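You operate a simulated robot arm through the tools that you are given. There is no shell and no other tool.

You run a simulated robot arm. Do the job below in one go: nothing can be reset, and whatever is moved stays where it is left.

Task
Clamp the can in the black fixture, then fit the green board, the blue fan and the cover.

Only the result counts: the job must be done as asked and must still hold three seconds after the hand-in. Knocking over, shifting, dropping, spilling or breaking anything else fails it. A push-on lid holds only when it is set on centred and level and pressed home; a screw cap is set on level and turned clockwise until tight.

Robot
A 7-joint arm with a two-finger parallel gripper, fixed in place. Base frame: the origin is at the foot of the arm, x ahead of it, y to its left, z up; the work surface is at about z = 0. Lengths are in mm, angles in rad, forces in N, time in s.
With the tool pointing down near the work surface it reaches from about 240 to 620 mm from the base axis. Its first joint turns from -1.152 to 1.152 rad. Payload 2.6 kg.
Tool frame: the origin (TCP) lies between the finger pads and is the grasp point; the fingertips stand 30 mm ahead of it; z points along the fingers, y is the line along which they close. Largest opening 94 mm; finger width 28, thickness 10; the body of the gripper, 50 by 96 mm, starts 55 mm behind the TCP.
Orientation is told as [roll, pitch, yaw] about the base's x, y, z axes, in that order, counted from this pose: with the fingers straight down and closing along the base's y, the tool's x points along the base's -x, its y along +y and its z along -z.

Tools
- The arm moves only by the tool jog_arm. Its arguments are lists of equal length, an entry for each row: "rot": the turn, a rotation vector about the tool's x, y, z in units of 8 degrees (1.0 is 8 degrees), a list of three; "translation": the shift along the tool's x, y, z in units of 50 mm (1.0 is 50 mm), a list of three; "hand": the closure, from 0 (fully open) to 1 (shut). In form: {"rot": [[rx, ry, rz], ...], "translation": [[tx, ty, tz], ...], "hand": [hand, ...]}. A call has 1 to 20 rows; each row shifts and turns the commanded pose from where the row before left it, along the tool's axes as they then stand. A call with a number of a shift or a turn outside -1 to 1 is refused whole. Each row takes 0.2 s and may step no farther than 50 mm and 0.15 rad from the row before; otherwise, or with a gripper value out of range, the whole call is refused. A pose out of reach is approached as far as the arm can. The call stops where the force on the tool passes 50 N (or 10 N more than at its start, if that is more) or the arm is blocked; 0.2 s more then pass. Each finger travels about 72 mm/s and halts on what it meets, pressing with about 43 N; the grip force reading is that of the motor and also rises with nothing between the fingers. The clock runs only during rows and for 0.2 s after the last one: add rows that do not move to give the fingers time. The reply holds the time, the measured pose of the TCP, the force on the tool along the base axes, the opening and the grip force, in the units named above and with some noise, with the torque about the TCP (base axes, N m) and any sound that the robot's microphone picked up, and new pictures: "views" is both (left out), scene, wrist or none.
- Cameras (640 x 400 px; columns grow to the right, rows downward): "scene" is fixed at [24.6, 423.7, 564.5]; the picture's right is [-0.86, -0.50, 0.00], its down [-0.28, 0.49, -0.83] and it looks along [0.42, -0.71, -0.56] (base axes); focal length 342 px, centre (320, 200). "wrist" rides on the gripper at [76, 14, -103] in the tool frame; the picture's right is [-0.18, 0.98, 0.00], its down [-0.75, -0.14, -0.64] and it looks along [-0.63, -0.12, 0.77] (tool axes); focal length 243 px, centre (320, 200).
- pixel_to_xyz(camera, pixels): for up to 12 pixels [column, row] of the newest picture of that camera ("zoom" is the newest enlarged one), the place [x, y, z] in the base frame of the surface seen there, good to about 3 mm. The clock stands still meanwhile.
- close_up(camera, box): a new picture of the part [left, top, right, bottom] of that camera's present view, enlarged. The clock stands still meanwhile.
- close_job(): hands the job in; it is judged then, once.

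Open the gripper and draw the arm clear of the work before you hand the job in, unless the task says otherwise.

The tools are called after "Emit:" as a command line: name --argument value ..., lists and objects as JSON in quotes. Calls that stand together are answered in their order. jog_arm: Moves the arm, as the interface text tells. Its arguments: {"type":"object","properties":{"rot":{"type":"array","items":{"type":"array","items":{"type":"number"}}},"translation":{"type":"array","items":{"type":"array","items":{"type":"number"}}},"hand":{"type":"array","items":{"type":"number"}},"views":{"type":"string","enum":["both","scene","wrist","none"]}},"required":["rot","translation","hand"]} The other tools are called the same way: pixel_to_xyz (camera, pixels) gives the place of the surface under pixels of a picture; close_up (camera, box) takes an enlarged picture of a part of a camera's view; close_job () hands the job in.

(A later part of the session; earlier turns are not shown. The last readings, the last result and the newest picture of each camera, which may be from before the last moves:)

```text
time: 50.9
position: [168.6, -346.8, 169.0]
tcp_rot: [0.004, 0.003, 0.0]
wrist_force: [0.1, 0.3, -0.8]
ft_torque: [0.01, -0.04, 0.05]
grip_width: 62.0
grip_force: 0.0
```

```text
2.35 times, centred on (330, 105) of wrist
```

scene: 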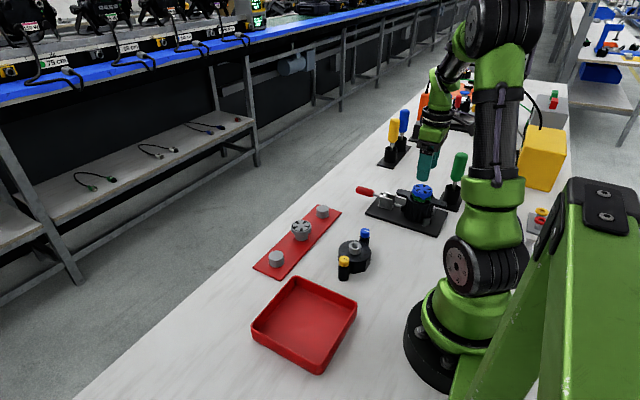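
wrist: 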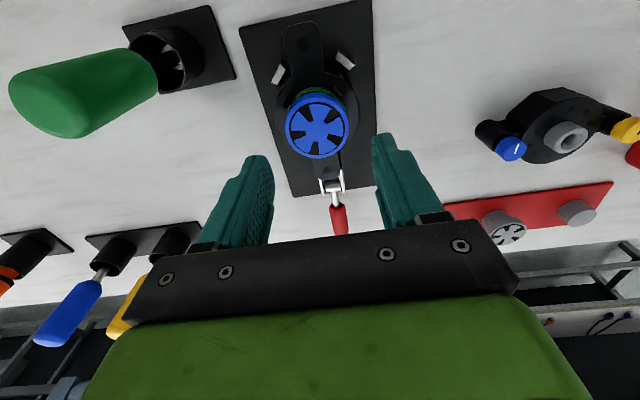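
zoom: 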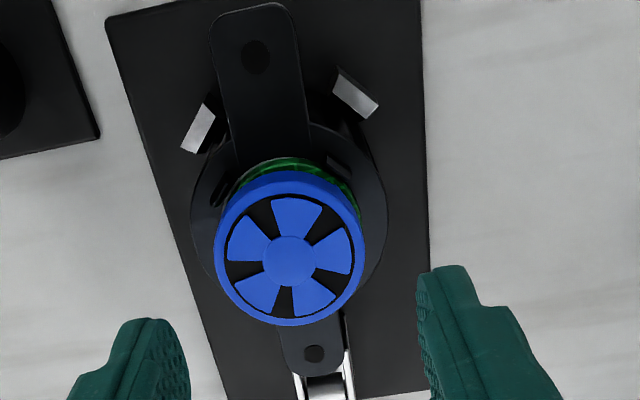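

The fan stands on the board; I check that its top is level and centred.

Emit:
close_up --camera "scene" --box '[400, 178, 440, 212]'

Emit:
pixel_to_xyz --camera "zoom" --pixels '[[350, 125], [240, 115], [460, 140], [360, 76], [340, 182], [270, 85], [430, 180], [440, 95], [265, 165], [365, 245], [300, 240], [345, 225]]'

Emit:
pixel_to_xyz --camera "wrist" --pixels '[[317, 128], [288, 125], [347, 125], [317, 102], [317, 154], [300, 108], [338, 147], [338, 108], [300, 150], [303, 45]]'

```text
11.76 times, centred on (420, 195) of scene
```

zoom: 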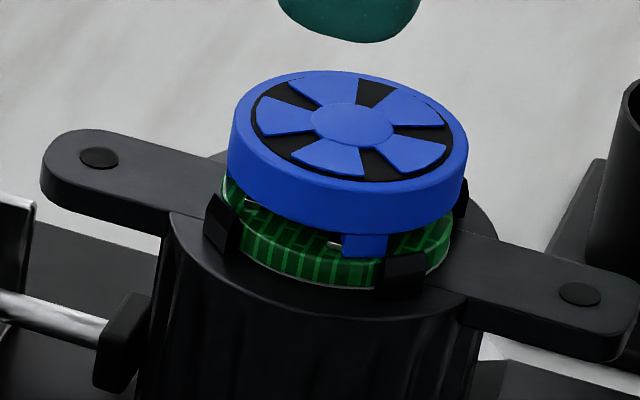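

```text
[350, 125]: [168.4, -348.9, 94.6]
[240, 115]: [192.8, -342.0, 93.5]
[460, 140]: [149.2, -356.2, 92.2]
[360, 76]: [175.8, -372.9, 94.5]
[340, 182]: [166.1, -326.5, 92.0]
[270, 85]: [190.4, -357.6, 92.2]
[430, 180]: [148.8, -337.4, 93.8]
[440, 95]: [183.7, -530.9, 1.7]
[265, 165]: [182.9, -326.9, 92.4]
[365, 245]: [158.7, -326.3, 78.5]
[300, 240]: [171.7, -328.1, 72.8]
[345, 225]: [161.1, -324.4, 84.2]
```

```text
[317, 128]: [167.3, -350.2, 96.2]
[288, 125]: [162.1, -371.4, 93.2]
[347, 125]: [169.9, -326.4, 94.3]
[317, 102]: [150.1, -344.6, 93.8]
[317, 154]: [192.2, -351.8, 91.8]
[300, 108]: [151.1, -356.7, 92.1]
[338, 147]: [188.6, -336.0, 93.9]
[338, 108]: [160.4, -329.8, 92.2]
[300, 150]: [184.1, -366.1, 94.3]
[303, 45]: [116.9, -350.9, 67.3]
```

The fan's top is level at z≈93 and centred at about (169.5,-349). I press it once from above with closed fingers to make sure it's home.

Emit:
jog_arm --rot '[[0, 0, 0], [0, 0, 0], [0, 0, 0], [0, 0, 0], [0, 0, 0]]' --translation '[[-0.02, -0.04, 0], [0, 0, 0], [0, 0, 0.4], [0, 0, 0.3], [0, 0, 0]]' --hand '[1, 1, 1, 1, 1]' --views "none"

Emit:
jog_arm --rot '[[0, 0, 0], [0, 0, 0], [0, 0, 0], [0, 0, 0], [0, 0, 0], [0, 0, 0], [0, 0, 0], [0, 0, 0]]' --translation '[[0, 0, 0.05], [0, 0, 0.05], [0, 0, 0.05], [0, 0, 0.05], [0, 0, 0.04], [0, 0, 0.04], [0, 0, 0.04], [0, 0, 0.04]]' --hand '[1, 1, 1, 1, 1, 1, 1, 1]' --views "none"

Emit:
close_up --camera "scene" --box '[400, 172, 440, 212]'

```text
time: 52.1
position: [169.0, -351.2, 132.9]
tcp_rot: [0.002, 0.002, -0.001]
wrist_force: [-0.4, -0.5, 0.0]
ft_torque: [0.02, -0.02, -0.01]
grip_width: 0.1
grip_force: 33.1
```

```text
time: 53.5
position: [168.1, -352.3, 123.1]
tcp_rot: [0.0, -0.004, -0.003]
wrist_force: [-2.5, 3.3, 9.2]
ft_torque: [0.16, 0.1, 0.01]
grip_width: 0.1
grip_force: 32.9
stopped in row 7: the force on the tool passed its limit at 55 N (the readings are from after the stop); the commanded pose is now the measured one
```

```text
10.00 times, centred on (420, 192) of scene
```

zoom: 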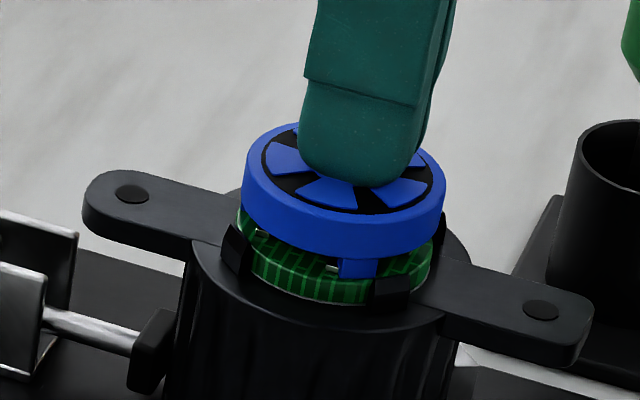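

The fan is seated. Now to the cover: I rise and travel above it, opening the hand, to study it closely.

Emit:
jog_arm --rot '[[0, 0, 0], [0, 0.03, 0], [0, 0, 0], [0, 0, 0], [0, 0, 0], [0, 0, 0], [0, 0, 0], [0, 0, 0], [0, 0, 0]]' --translation '[[0, 0, -0.6], [0, 0, -0.8], [-0.247, 0.807, 0], [-0.247, 0.807, 0], [-0.247, 0.807, 0], [-0.247, 0.807, 0], [-0.247, 0.807, 0], [-0.247, 0.807, 0], [0, 0, 0]]' --hand '[1, 1, 0.8, 0.5, 0.2, 0, 0, 0, 0]'

Emit:
close_up --camera "wrist" --box '[240, 0, 400, 110]'

Emit:
close_up --camera "scene" --box '[330, 222, 380, 285]'

```text
time: 55.5
position: [240.3, -109.2, 194.8]
tcp_rot: [0.0, 0.003, -0.004]
wrist_force: [-0.6, 0.2, 0.7]
ft_torque: [0.01, 0.02, -0.03]
grip_width: 94.1
grip_force: 0.1
```

scene: 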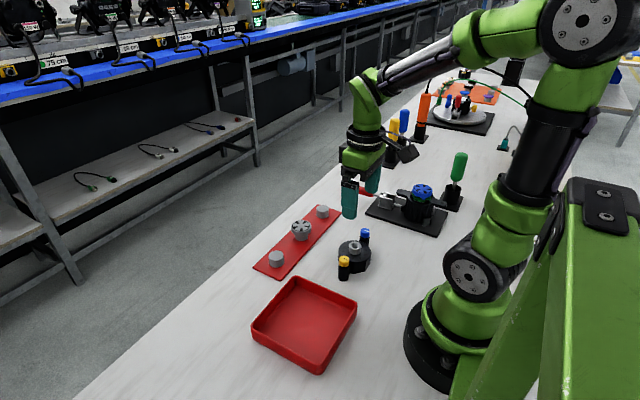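
wrist: 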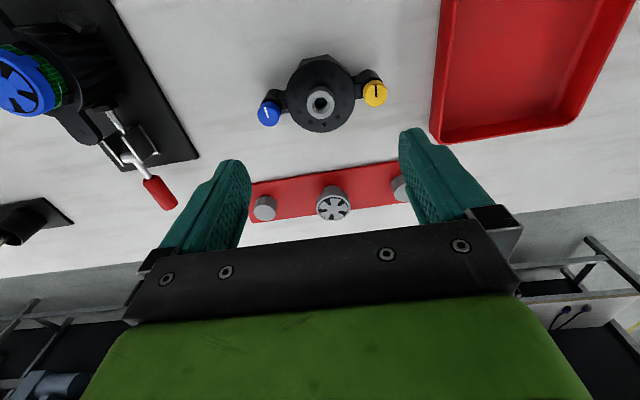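

```text
3.64 times, centred on (320, 55) of wrist
```

zoom: 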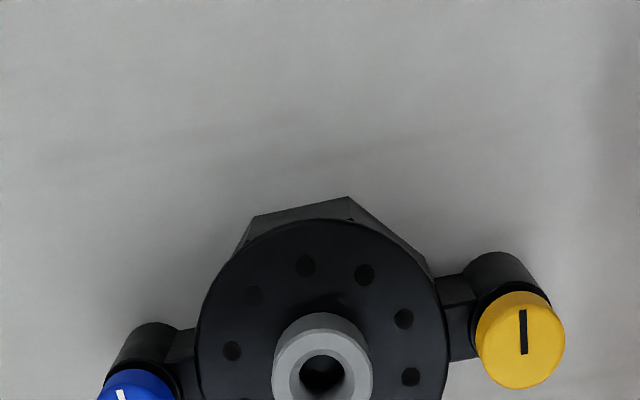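

```text
6.35 times, centred on (355, 254) of scene
```

zoom: 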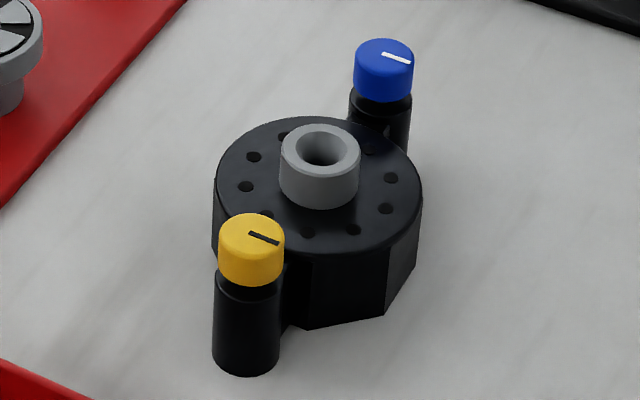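

Both knob marks point along x; the cover looks symmetric. I measure hub and knobs again from here.

Emit:
close_up --camera "wrist" --box '[250, 45, 394, 135]'

Emit:
pixel_to_xyz --camera "zoom" --pixels '[[85, 305], [562, 213], [265, 258], [370, 258], [317, 205], [317, 310], [200, 240], [465, 245], [310, 95], [330, 390], [90, 320], [562, 230]]'

```text
4.44 times, centred on (322, 90) of wrist
```

zoom: 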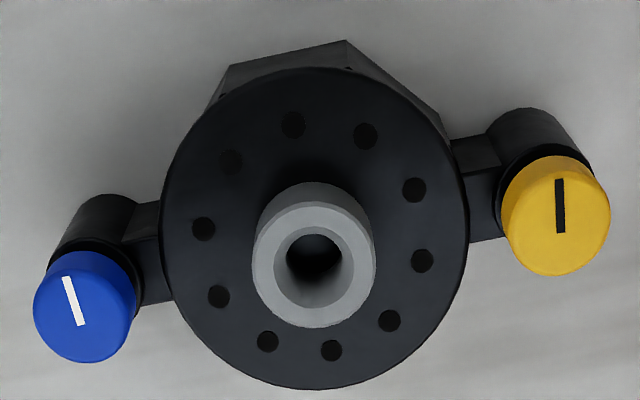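

```text
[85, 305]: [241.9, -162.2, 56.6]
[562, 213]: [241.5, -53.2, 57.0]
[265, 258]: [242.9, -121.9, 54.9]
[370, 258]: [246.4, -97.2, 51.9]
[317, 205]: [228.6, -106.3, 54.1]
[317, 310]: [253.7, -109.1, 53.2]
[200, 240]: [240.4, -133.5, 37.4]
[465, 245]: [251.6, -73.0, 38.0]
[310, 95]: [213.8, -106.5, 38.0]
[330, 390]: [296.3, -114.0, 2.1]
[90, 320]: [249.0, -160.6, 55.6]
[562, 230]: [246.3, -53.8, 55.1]
```

Cover centre ≈(242,-108.5), hub ≈25 mm diameter, cover axis along y. I turn the tool 90° (so fingers close along x, clear of the knobs).

Emit:
jog_arm --rot '[[0, 0, -0.9375], [0, 0, -0.9375], [0, 0, -0.9375], [0, 0, -0.9375], [0, 0, -0.9375], [0, 0, -0.9375], [0, 0, -0.9375], [0, 0, -0.9375], [0, 0, -0.9375], [0, 0, -0.9375], [0, 0, -0.9375], [0, 0, -0.9375], [0, 0, 0]]' --translation '[[0, 0, 0], [0, 0, 0], [0, 0, 0], [0, 0, 0], [0, 0, 0], [0, 0, 0], [0, 0, 0], [0, 0, 0], [0, 0, 0], [0, 0, 0], [0, 0, 0], [0, 0, 0], [0, 0, 0]]' --hand '[0, 0, 0, 0, 0, 0, 0, 0, 0, 0, 0, 0, 0]'

```text
time: 58.3
position: [241.8, -107.8, 192.5]
tcp_rot: [0.001, 0.001, 1.573]
wrist_force: [-1.2, -1.0, -0.4]
ft_torque: [0.01, -0.02, 0.01]
grip_width: 94.0
grip_force: 0.1
```

scene: 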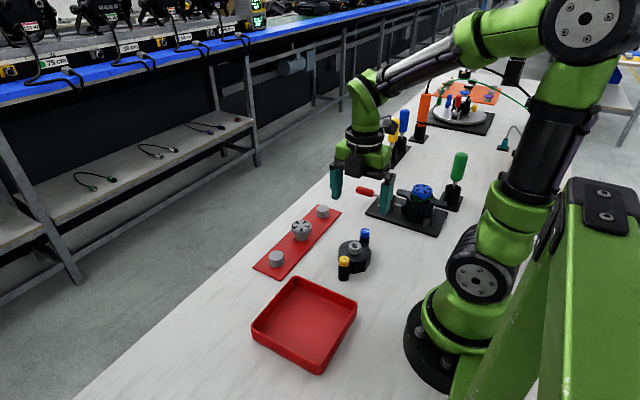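
wrist: 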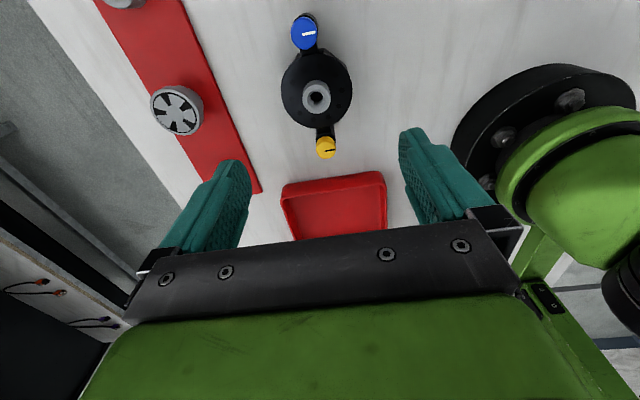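

Yaw is now +90°, tool x = −y base and tool y = −x base. I measure the cover from this viewpoint to cancel bias.

Emit:
close_up --camera "wrist" --box '[256, 10, 376, 165]'

Emit:
pixel_to_xyz --camera "zoom" --pixels '[[280, 60], [337, 354], [275, 225], [345, 225], [310, 190], [310, 260], [220, 215], [400, 215], [310, 145], [320, 310], [280, 40], [337, 340]]'

Emit:
jog_arm --rot '[[0, 0, 0]]' --translation '[[0, 0, 0]]' --hand '[0]' --views "none"

```text
2.58 times, centred on (316, 88) of wrist
```

zoom: 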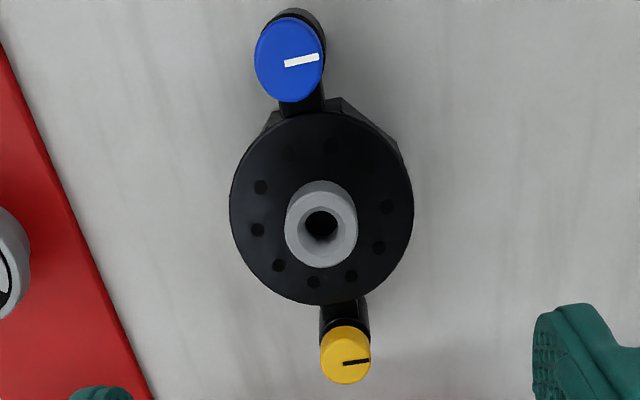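

```text
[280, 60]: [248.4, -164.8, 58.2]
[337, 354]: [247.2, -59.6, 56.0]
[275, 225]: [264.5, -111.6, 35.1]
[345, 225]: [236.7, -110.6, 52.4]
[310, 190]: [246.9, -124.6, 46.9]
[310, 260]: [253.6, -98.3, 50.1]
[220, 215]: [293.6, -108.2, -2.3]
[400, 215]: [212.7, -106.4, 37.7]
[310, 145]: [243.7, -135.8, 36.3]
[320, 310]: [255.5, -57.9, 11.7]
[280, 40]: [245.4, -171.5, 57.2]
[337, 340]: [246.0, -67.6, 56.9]
```

```text
time: 58.7
position: [241.5, -108.7, 193.1]
tcp_rot: [0.001, 0.003, 1.569]
wrist_force: [-0.6, 0.1, 0.0]
ft_torque: [0.0, 0.01, 0.01]
grip_width: 93.9
grip_force: 0.1
```

I query better-chosen symmetric points: hub ring edges and knob centres.

Emit:
pixel_to_xyz --camera "zoom" --pixels '[[290, 226], [353, 226], [321, 190], [321, 262], [289, 58], [345, 352], [233, 205], [410, 205], [325, 112], [330, 303], [262, 58], [317, 58]]'

```text
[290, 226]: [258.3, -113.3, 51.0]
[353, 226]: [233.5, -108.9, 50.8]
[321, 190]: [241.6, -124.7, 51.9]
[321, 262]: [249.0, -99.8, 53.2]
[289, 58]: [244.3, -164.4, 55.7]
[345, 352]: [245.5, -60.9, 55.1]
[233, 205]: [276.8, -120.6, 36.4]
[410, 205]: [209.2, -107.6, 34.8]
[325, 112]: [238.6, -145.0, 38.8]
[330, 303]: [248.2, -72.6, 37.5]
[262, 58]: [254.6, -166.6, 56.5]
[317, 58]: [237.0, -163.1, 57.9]
```

Averaging both viewpoints the hub is near (243.5,-110). I lower to z≈130 and check again.

Emit:
jog_arm --rot '[[0, 0, 0], [0, 0, 0], [0, 0, 0]]' --translation '[[0.03, -0.03, 0.6], [0, 0, 0.64], [0, 0, 0]]' --hand '[0, 0.2, 0.3]' --views "wrist"

Emit:
close_up --camera "wrist" --box '[230, 10, 400, 190]'

Emit:
jog_arm --rot '[[0, 0, 0]]' --translation '[[0, 0, 0]]' --hand '[0.3]' --views "none"

```text
time: 59.5
position: [242.4, -111.4, 131.1]
tcp_rot: [0.004, 0.002, 1.569]
wrist_force: [0.3, 1.0, 1.2]
ft_torque: [-0.01, 0.0, -0.01]
grip_width: 65.8
grip_force: 0.1
```

wrist: 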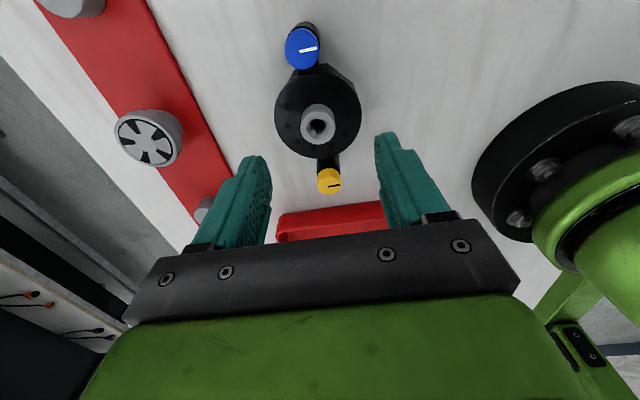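

```text
2.22 times, centred on (315, 100) of wrist
```

zoom: 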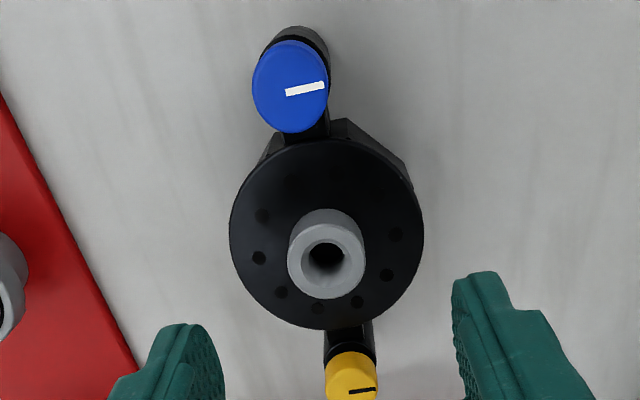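

```text
time: 59.9
position: [242.9, -110.8, 131.3]
tcp_rot: [0.001, 0.0, 1.568]
wrist_force: [0.3, 0.6, 0.0]
ft_torque: [0.05, 0.01, -0.01]
grip_width: 65.7
grip_force: 0.0
```

The hub is ~1.8 mm toward tool −y and aligned along tool x. I correct, descend to z≈70 (tips just above the disc) and close on the hub.

Emit:
jog_arm --rot '[[0, 0, 0], [0, 0, 0], [0, 0, 0], [0, 0, 0]]' --translation '[[0, -0.036, 0.4], [0, 0, 0.4], [0, 0, 0.4], [0, 0, 0]]' --hand '[0.4, 0.45, 0.5, 0.5]'

Emit:
close_up --camera "scene" --box '[320, 205, 390, 285]'

Emit:
close_up --camera "wrist" --box '[230, 60, 410, 220]'

```text
time: 60.9
position: [246.4, -109.5, 69.3]
tcp_rot: [0.002, 0.0, 1.569]
wrist_force: [0.0, -0.8, -1.1]
ft_torque: [0.02, 0.02, -0.01]
grip_width: 46.8
grip_force: 0.1
```

scene: 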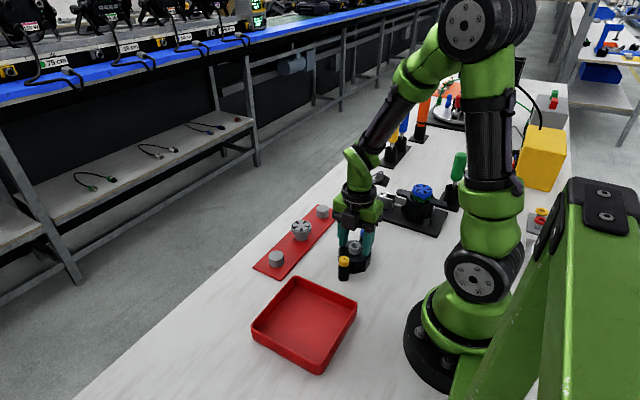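
wrist: 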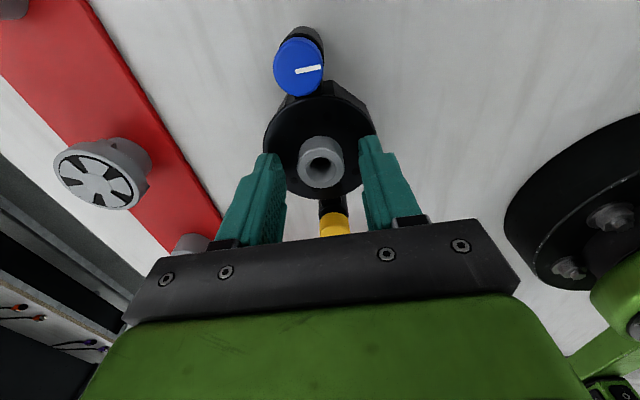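

```text
5.00 times, centred on (355, 245) of scene
```

zoom: 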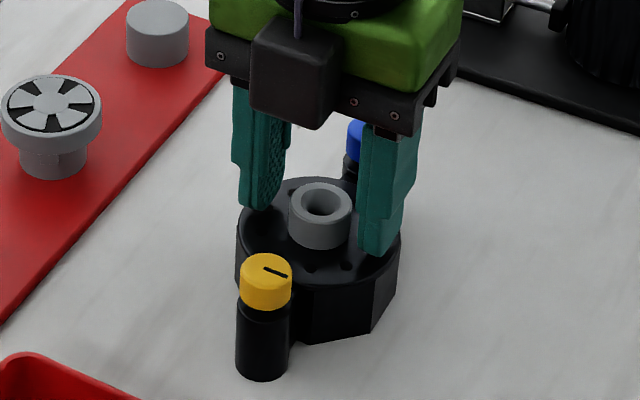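

```text
2.50 times, centred on (320, 140) of wrist
```

zoom: 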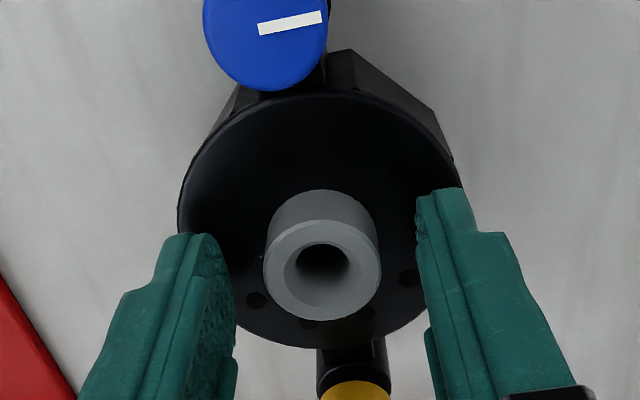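

The hub is centred between the fingers. Closing now.

Emit:
jog_arm --rot '[[0, 0, 0], [0, 0, 0], [0, 0, 0], [0, 0, 0]]' --translation '[[0, 0, 0], [0, 0, 0], [0, 0, 0], [0, 0, 0]]' --hand '[0.65, 0.7, 1, 1]' --views "wrist"

Emit:
close_up --camera "scene" --box '[320, 205, 390, 285]'

```text
time: 61.9
position: [245.0, -110.1, 69.0]
tcp_rot: [0.001, 0.001, 1.568]
wrist_force: [-1.1, 0.9, 0.4]
ft_torque: [-0.03, -0.01, 0.02]
grip_width: 23.9
grip_force: 43.4
```

wrist: 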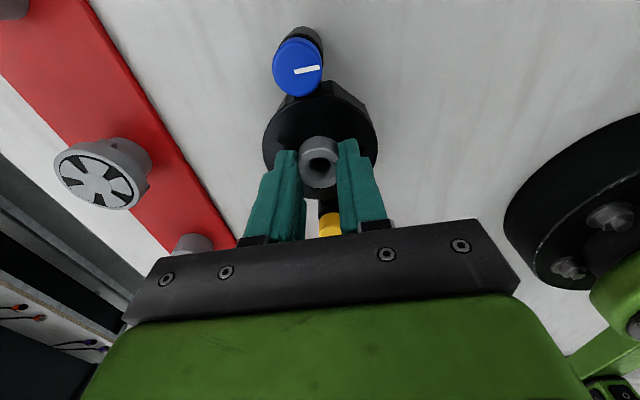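

```text
5.00 times, centred on (355, 245) of scene
```

zoom: 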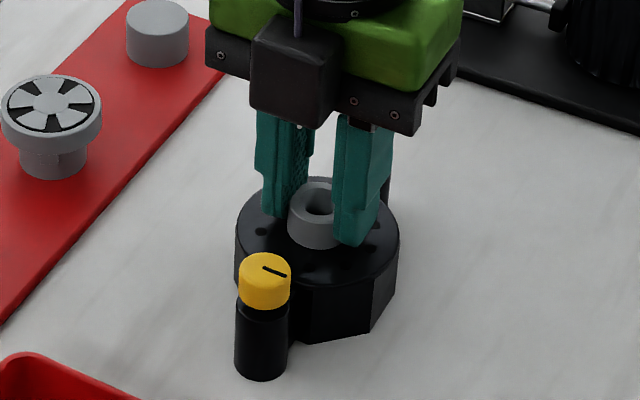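

Hub gripped at 23.9 mm. I lift slowly and see whether the cover comes up level.

Emit:
jog_arm --rot '[[0, 0, 0], [0, 0, 0], [0, 0, 0], [0, 0, 0], [0, 0, 0]]' --translation '[[0, 0, -0.1], [0, 0, -0.3], [0, 0, -0.6], [0, 0, -0.8], [0, 0, 0]]' --hand '[1, 1, 1, 1, 1]'

Emit:
close_up --camera "scene" --box '[310, 170, 400, 260]'

```text
time: 63.1
position: [247.6, -113.5, 161.2]
tcp_rot: [0.004, 0.002, 1.567]
wrist_force: [-0.4, 0.7, -2.8]
ft_torque: [0.02, -0.02, -0.03]
grip_width: 23.5
grip_force: 43.2
```

scene: 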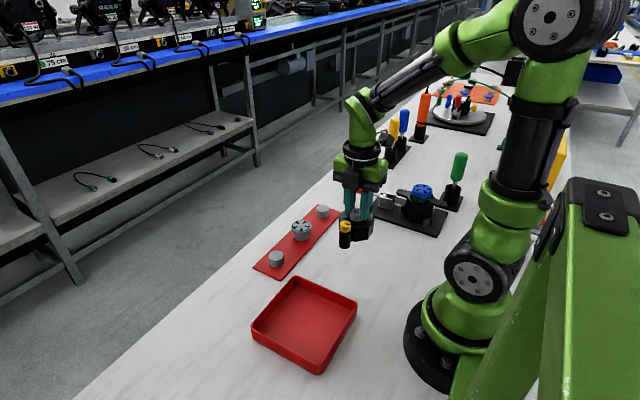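
wrist: 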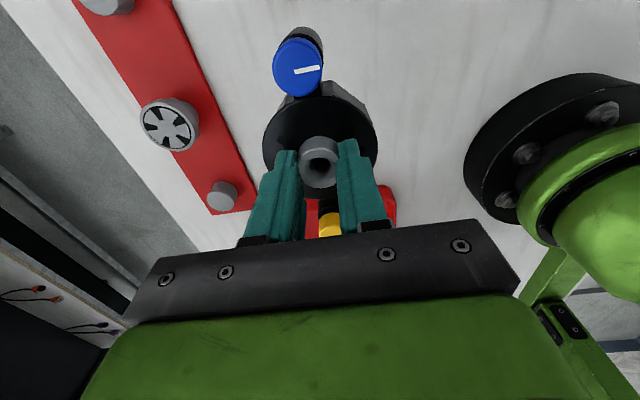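

```text
4.44 times, centred on (355, 215) of scene
```

zoom: 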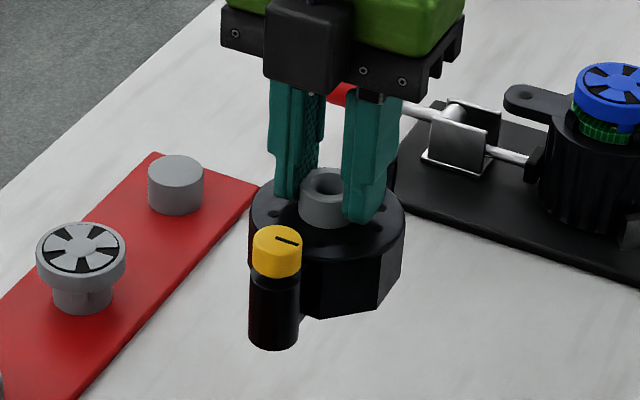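

The cover hangs level (≈2.8 N). I raise it and turn the tool back to yaw 0, bringing the cover's posts onto the x axis.

Emit:
jog_arm --rot '[[0, 0, 0.9375], [0, 0, 0.9375], [0, 0, 0.9375], [0, 0, 0.9375], [0, 0, 0.9375], [0, 0, 0.9375], [0, 0, 0.9375], [0, 0, 0.9375], [0, 0, 0.9375], [0, 0, 0.9375], [0, 0, 0.9375], [0, 0, 0.9375], [0, 0, 0]]' --translation '[[0, 0, -0.3], [0, 0, -0.3], [0, 0, -0.2], [0, 0, 0], [0, 0, 0], [0, 0, 0], [0, 0, 0], [0, 0, 0], [0, 0, 0], [0, 0, 0], [0, 0, 0], [0, 0, 0], [0, 0, 0]]' --hand '[1, 1, 1, 1, 1, 1, 1, 1, 1, 1, 1, 1, 1]'

Emit:
jog_arm --rot '[[0, 0, 0]]' --translation '[[0, 0, 0]]' --hand '[1]' --views "none"

```text
time: 65.9
position: [246.8, -111.0, 201.3]
tcp_rot: [0.001, 0.001, -0.004]
wrist_force: [-0.3, -0.1, -2.3]
ft_torque: [-0.03, -0.03, -0.03]
grip_width: 23.9
grip_force: 43.3
```

scene: 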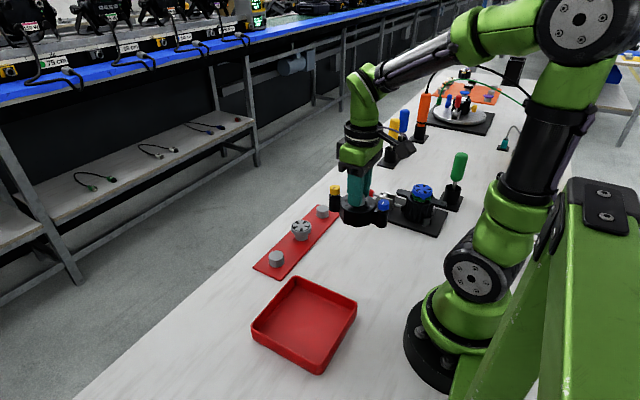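
wrist: 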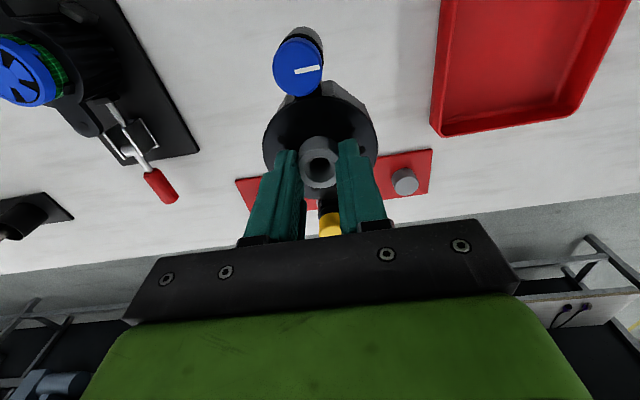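

```text
time: 66.3
position: [245.4, -112.5, 201.6]
tcp_rot: [-0.002, 0.003, -0.002]
wrist_force: [-0.4, 0.2, -1.9]
ft_torque: [-0.01, 0.0, 0.0]
grip_width: 23.5
grip_force: 42.8
```

Blue now is toward −x, yellow toward +x. I carry the cover to above the can at z≈201.

Emit:
jog_arm --rot '[[0, 0, 0], [0, 0, 0], [0, 0, 0], [0, 0, 0], [0, 0, 0], [0, 0, 0], [0, 0, 0]]' --translation '[[0.2533, -0.794, 0], [0.2533, -0.794, 0], [0.2533, -0.794, 0], [0.2533, -0.794, 0], [0.2533, -0.794, 0], [0.2533, -0.794, 0], [0, 0, 0]]' --hand '[1, 1, 1, 1, 1, 1, 1]'

Emit:
jog_arm --rot '[[0, 0, 0]]' --translation '[[0, 0, 0]]' --hand '[1]' --views "none"

Emit:
close_up --camera "scene" --box '[385, 125, 475, 215]'

Emit:
close_up --camera "wrist" --box '[200, 0, 440, 240]'

```text
time: 67.9
position: [164.4, -344.4, 201.2]
tcp_rot: [-0.002, 0.0, -0.002]
wrist_force: [-0.3, -0.5, -1.6]
ft_torque: [-0.01, 0.01, 0.03]
grip_width: 23.8
grip_force: 42.7
```

scene: 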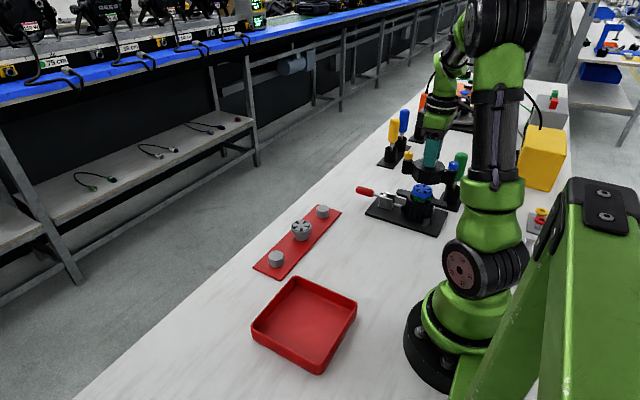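
wrist: 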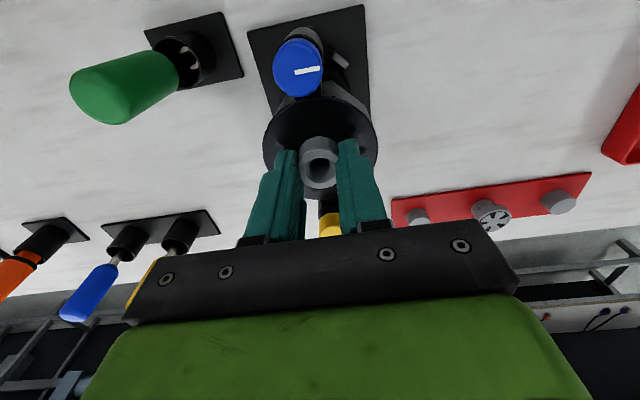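

```text
time: 68.3
position: [163.7, -345.5, 201.6]
tcp_rot: [-0.001, 0.002, -0.002]
wrist_force: [-0.8, 0.3, -1.0]
ft_torque: [0.0, -0.03, -0.02]
grip_width: 23.8
grip_force: 42.6
```

```text
4.44 times, centred on (430, 170) of scene
```

zoom: 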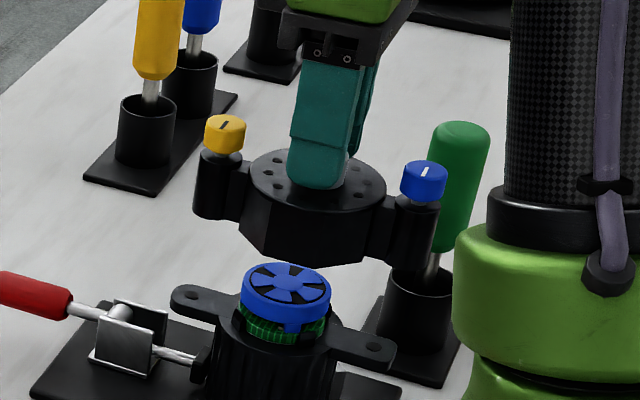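

```text
1.67 times, centred on (320, 120) of wrist
```

zoom: 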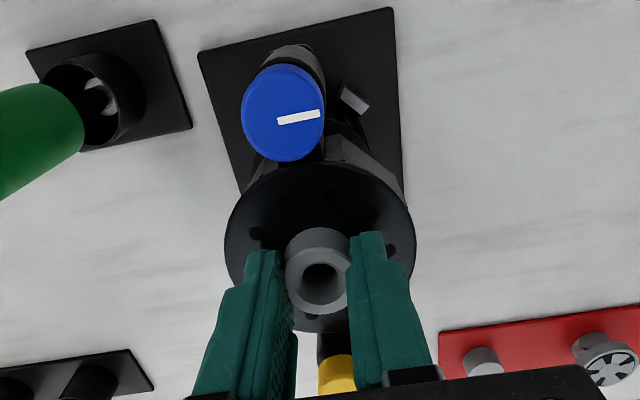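

Position reads (164,-345). I check the cover's actual place relative to the ears in the pictures.

Emit:
close_up --camera "scene" --box '[385, 125, 475, 215]'

Emit:
pixel_to_xyz --camera "zoom" --pixels '[[225, 122], [425, 169], [191, 297], [371, 347], [286, 285], [262, 185], [375, 185], [212, 180], [418, 240], [255, 225], [330, 245]]'

Emit:
pixel_to_xyz --camera "wrist" --pixels '[[297, 67], [300, 165], [338, 165], [319, 148], [319, 187], [268, 130], [375, 135], [330, 222]]'

```text
4.44 times, centred on (430, 170) of scene
```

zoom: 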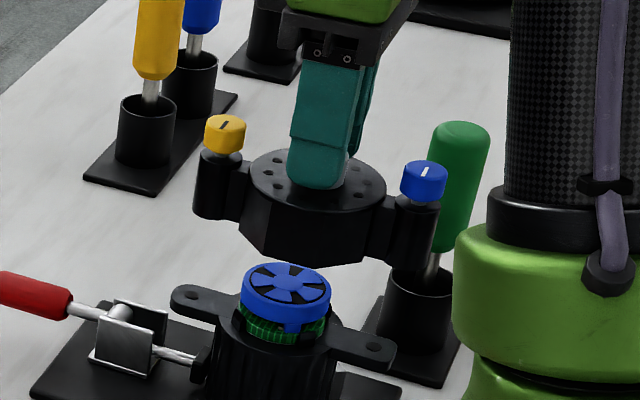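

```text
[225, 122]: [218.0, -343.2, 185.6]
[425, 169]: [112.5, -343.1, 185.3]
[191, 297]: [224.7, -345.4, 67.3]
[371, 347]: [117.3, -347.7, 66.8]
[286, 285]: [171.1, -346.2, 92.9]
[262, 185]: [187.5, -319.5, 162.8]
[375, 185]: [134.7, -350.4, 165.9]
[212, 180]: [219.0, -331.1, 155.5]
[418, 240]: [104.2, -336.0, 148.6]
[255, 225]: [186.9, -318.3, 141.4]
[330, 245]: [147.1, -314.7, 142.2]
```

```text
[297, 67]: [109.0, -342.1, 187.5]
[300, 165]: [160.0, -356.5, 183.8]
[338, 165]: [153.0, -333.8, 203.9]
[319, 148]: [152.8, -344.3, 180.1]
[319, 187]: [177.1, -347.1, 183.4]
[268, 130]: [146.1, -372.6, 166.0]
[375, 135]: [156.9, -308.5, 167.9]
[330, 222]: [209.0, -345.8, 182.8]
```

The cover is off by about (−5.7,+3.4) mm relative to the can. I correct and lower to just above the fan (z≈170).

Emit:
jog_arm --rot '[[0, 0, 0], [0, 0, 0], [0, 0, 0]]' --translation '[[-0.112, -0.072, 0.2], [0, 0, 0.42], [0, 0, 0]]' --hand '[1, 1, 1]'

Emit:
jog_arm --rot '[[0, 0, 0]]' --translation '[[0, 0, 0]]' --hand '[1]' --views "none"

Emit:
close_up --camera "scene" --box '[385, 145, 465, 215]'

Emit:
close_up --camera "wrist" --box '[220, 0, 420, 200]'

```text
time: 69.1
position: [173.3, -351.1, 169.1]
tcp_rot: [-0.001, 0.001, -0.002]
wrist_force: [0.6, -0.2, -1.6]
ft_torque: [-0.01, 0.02, -0.02]
grip_width: 23.4
grip_force: 42.8
```

scene: 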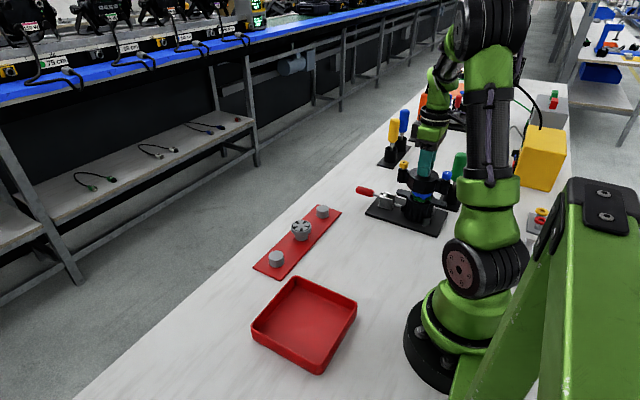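
wrist: 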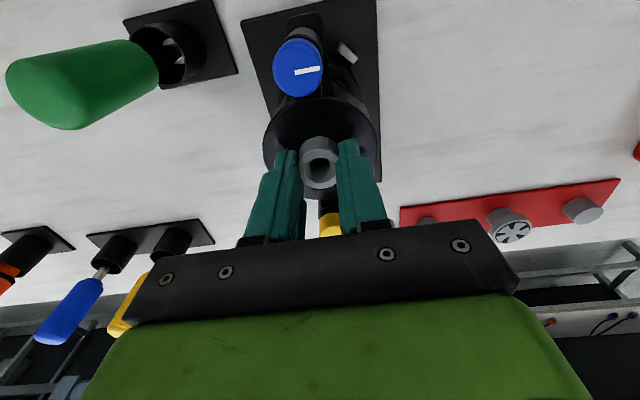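

```text
time: 69.5
position: [174.7, -350.7, 169.3]
tcp_rot: [0.001, 0.003, -0.001]
wrist_force: [-0.1, 0.0, -1.9]
ft_torque: [0.01, 0.01, 0.01]
grip_width: 23.8
grip_force: 42.9
```

```text
5.71 times, centred on (425, 180) of scene
```

zoom: 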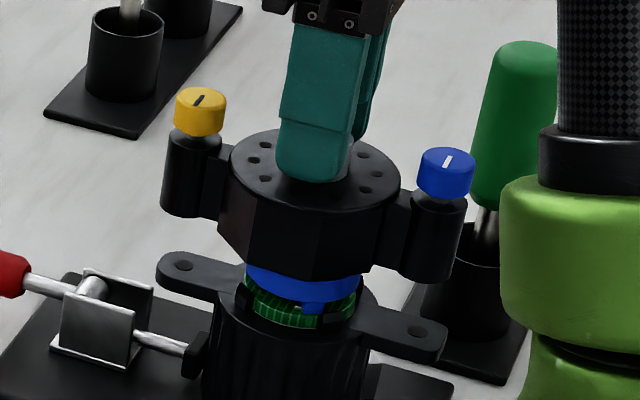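

```text
2.00 times, centred on (320, 100) of wrist
```

zoom: 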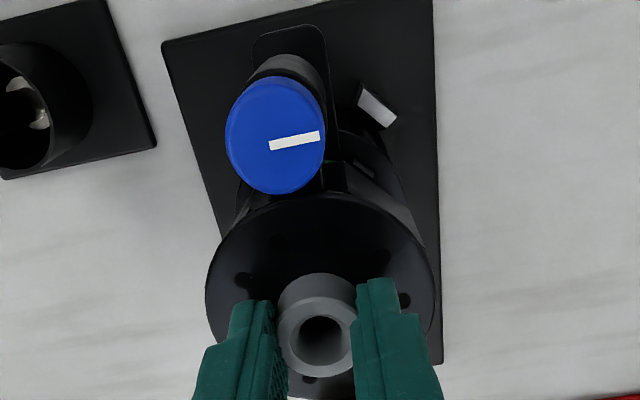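

I re-measure knobs against ear holes in this picture.

Emit:
close_up --camera "scene" --box '[385, 145, 465, 215]'

Emit:
pixel_to_xyz --camera "zoom" --pixels '[[201, 97], [447, 158], [182, 266], [418, 332], [195, 97], [441, 158], [207, 97], [453, 158], [252, 148], [350, 200], [190, 180], [435, 250]]'

Emit:
pixel_to_xyz --camera "wrist" --pixels '[[297, 65], [319, 168], [305, 172], [338, 172], [266, 140], [375, 140], [330, 222], [305, 18]]'

```text
5.71 times, centred on (425, 180) of scene
```

zoom: 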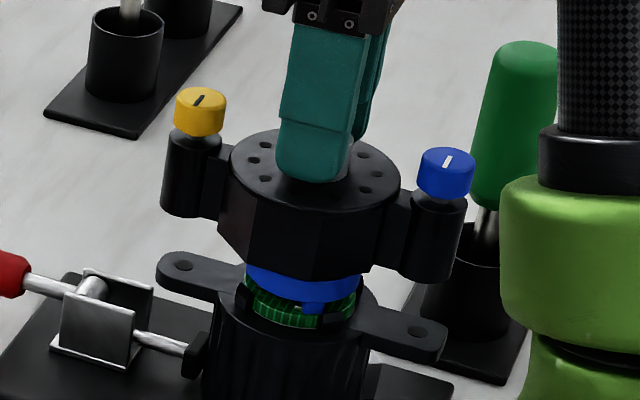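

```text
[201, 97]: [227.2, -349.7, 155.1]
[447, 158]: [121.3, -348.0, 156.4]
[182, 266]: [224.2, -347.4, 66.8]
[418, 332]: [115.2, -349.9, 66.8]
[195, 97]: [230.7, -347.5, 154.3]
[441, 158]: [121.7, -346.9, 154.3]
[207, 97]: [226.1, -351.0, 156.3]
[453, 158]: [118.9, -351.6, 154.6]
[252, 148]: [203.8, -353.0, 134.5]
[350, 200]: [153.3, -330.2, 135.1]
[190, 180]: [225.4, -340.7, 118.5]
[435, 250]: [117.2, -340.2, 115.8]
```

```text
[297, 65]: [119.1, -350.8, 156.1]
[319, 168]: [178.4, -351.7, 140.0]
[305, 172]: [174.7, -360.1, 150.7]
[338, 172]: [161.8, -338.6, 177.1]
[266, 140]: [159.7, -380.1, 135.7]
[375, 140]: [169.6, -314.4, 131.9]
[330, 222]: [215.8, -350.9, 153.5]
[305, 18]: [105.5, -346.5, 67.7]
```

Now the cover is ~4.5 mm too far in +x (TCP reading agrees, 174). I correct −4.4 mm and re-measure.

Emit:
jog_arm --rot '[[0, 0, 0], [0, 0, 0], [0, 0, 0]]' --translation '[[0.044, 0, 0], [0.044, 0, 0], [0, 0, 0]]' --hand '[1, 1, 1]' --views "none"

Emit:
jog_arm --rot '[[0, 0, 0]]' --translation '[[0, 0, 0]]' --hand '[1]' --views "wrist"

Emit:
close_up --camera "scene" --box '[385, 145, 465, 215]'

Emit:
pixel_to_xyz --camera "zoom" --pixels '[[213, 100], [459, 160], [182, 266], [418, 332], [208, 100], [454, 160], [218, 100], [464, 160]]'

```text
time: 70.3
position: [169.0, -351.3, 168.4]
tcp_rot: [-0.002, 0.003, -0.002]
wrist_force: [-0.5, -0.8, -1.6]
ft_torque: [0.01, -0.01, 0.0]
grip_width: 23.7
grip_force: 42.8
```

```text
time: 70.7
position: [170.9, -350.7, 168.4]
tcp_rot: [-0.001, 0.003, -0.002]
wrist_force: [0.3, 0.6, -2.0]
ft_torque: [0.04, 0.02, -0.04]
grip_width: 23.8
grip_force: 44.0
```

wrist: 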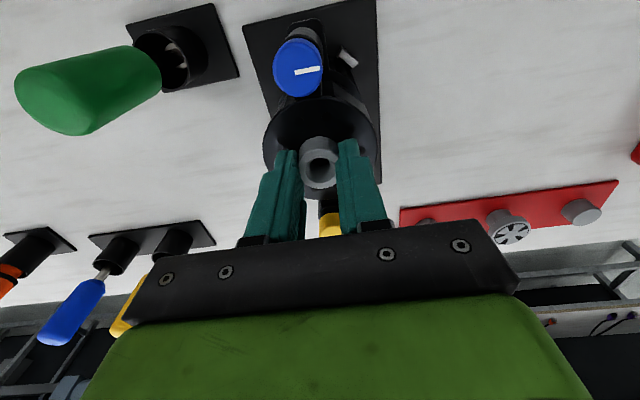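

```text
5.71 times, centred on (425, 180) of scene
```

zoom: 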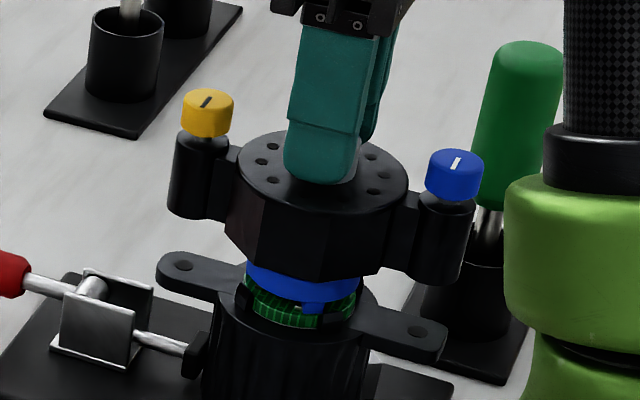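

```text
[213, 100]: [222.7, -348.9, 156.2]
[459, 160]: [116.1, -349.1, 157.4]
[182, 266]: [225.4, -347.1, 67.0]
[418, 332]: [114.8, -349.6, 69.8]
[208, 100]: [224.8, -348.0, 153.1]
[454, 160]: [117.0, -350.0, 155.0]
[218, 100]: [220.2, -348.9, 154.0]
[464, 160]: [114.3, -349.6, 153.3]
```

Cover (170.9,-349.0) vs ears (170.1,-348.4): aligned within a millimetre, yaw ≈0. I lower it in steps, watching force.

Emit:
jog_arm --rot '[[0, 0, 0], [0, 0, 0], [0, 0, 0], [0, 0, 0]]' --translation '[[0.01, 0.01, 0.1], [0, 0, 0.1], [0, 0, 0.08], [0, 0, 0]]' --hand '[1, 1, 1, 1]' --views "none"

Emit:
close_up --camera "scene" --box '[385, 155, 465, 220]'

Emit:
pixel_to_xyz --camera "zoom" --pixels '[[175, 238], [426, 304], [206, 130], [453, 194]]'

```text
time: 71.7
position: [170.3, -350.3, 156.0]
tcp_rot: [-0.002, 0.003, -0.003]
wrist_force: [0.4, -0.8, -0.8]
ft_torque: [0.01, 0.03, 0.0]
grip_width: 23.8
grip_force: 42.7
```

```text
6.15 times, centred on (425, 188) of scene
```

zoom: 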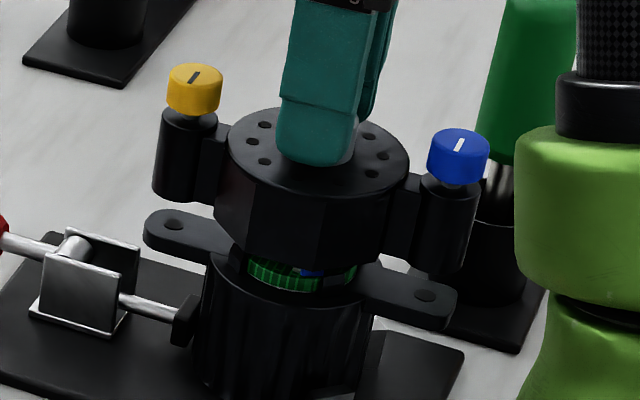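

```text
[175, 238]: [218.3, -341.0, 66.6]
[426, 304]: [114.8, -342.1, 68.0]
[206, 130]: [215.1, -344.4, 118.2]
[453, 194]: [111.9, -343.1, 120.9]
```

The cover is passing over the fan without contact. I continue down in small steps.

Emit:
jog_arm --rot '[[0, 0, 0], [0, 0, 0], [0, 0, 0], [0, 0, 0], [0, 0, 0]]' --translation '[[0, 0, 0.06], [0, 0, 0.06], [0, 0, 0.05], [0, 0, 0.04], [0, 0, 0]]' --hand '[1, 1, 1, 1, 1]' --views "none"

Emit:
close_up --camera "scene" --box '[385, 160, 465, 225]'

```text
time: 72.9
position: [169.8, -352.5, 144.7]
tcp_rot: [0.0, 0.001, -0.001]
wrist_force: [1.0, 0.3, -0.9]
ft_torque: [0.0, 0.01, 0.0]
grip_width: 23.9
grip_force: 43.1
```

```text
6.15 times, centred on (425, 192) of scene
```

zoom: 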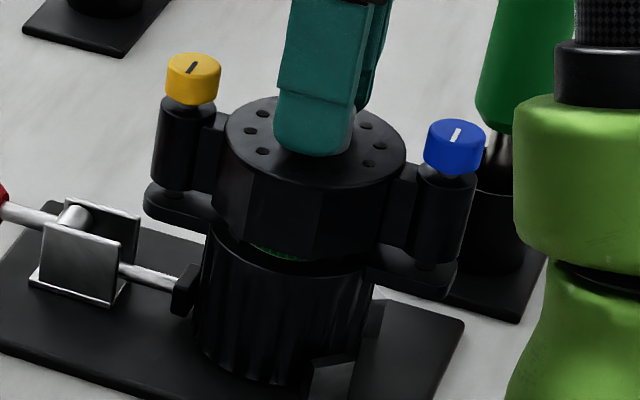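

Small pins show under the posts, pointing at the ear holes. I zoom on both to check their alignment.

Emit:
close_up --camera "scene" --box '[398, 178, 422, 202]'

Emit:
close_up --camera "scene" --box '[428, 188, 456, 212]'

Emit:
jog_arm --rot '[[0, 0, 0]]' --translation '[[0, 0, 0]]' --hand '[1]' --views "wrist"

Emit:
close_up --camera "wrist" --box '[220, 0, 420, 200]'

```text
16.00 times, centred on (410, 190) of scene
```

zoom: 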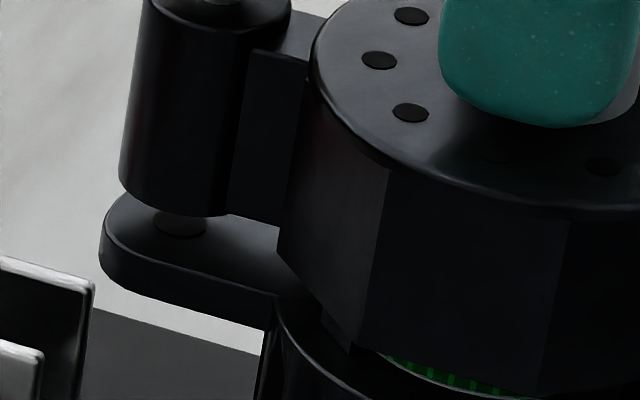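

```text
16.00 times, centred on (442, 200) of scene
```

zoom: 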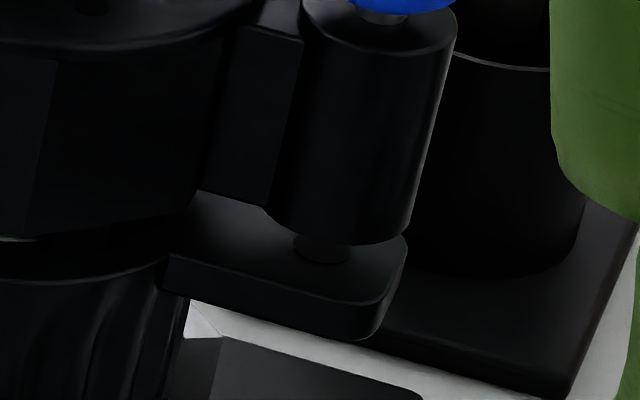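

```text
time: 73.3
position: [169.1, -352.6, 144.9]
tcp_rot: [0.0, 0.002, -0.002]
wrist_force: [0.4, -1.2, -1.8]
ft_torque: [0.02, 0.0, -0.02]
grip_width: 23.8
grip_force: 43.0
```

wrist: 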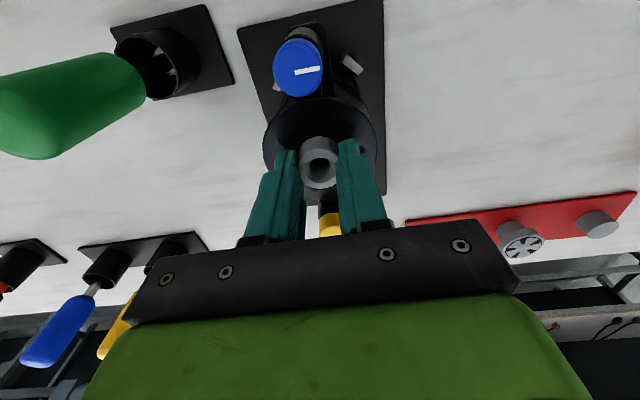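

```text
2.00 times, centred on (320, 100) of wrist
```

zoom: 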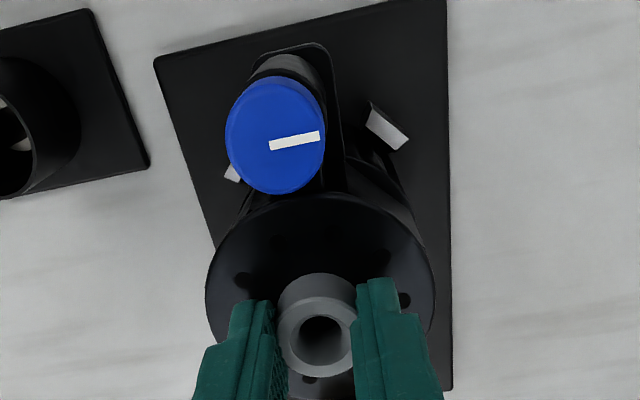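

Those dark ellipses are the ear holes seen beneath the posts. I measure the knob tops again for the cover's present centre and yaw.

Emit:
close_up --camera "scene" --box '[385, 150, 465, 220]'

Emit:
pixel_to_xyz --camera "zoom" --pixels '[[205, 95], [448, 157], [199, 92], [442, 154], [211, 98], [454, 160], [205, 90], [448, 152], [205, 100], [448, 162]]'

```text
5.71 times, centred on (425, 185) of scene
```

zoom: 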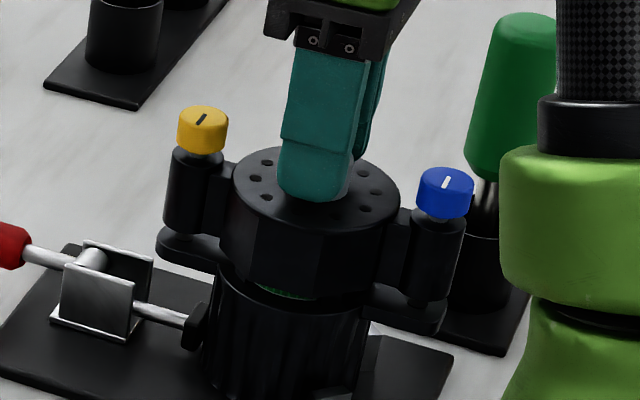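

```text
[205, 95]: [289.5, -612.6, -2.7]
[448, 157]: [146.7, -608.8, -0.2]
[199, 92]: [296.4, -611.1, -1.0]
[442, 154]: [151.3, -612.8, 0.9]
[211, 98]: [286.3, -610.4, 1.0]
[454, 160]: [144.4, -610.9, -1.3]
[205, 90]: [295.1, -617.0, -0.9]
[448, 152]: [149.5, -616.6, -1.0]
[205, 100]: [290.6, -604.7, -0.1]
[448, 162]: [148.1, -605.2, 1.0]
```

Knob top centres here are at (202,118) and (445,180); I query around those.

Emit:
pixel_to_xyz --camera "zoom" --pixels '[[202, 118], [446, 180], [196, 118], [440, 180], [208, 118], [452, 180], [202, 112], [446, 174], [202, 124], [446, 186]]'

```text
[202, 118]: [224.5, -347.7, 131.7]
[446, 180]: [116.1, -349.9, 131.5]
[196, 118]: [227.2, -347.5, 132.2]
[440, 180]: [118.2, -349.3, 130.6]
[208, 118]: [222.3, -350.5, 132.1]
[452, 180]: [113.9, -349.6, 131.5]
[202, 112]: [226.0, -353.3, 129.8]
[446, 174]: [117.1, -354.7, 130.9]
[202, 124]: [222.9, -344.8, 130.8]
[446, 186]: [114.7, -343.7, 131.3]
```

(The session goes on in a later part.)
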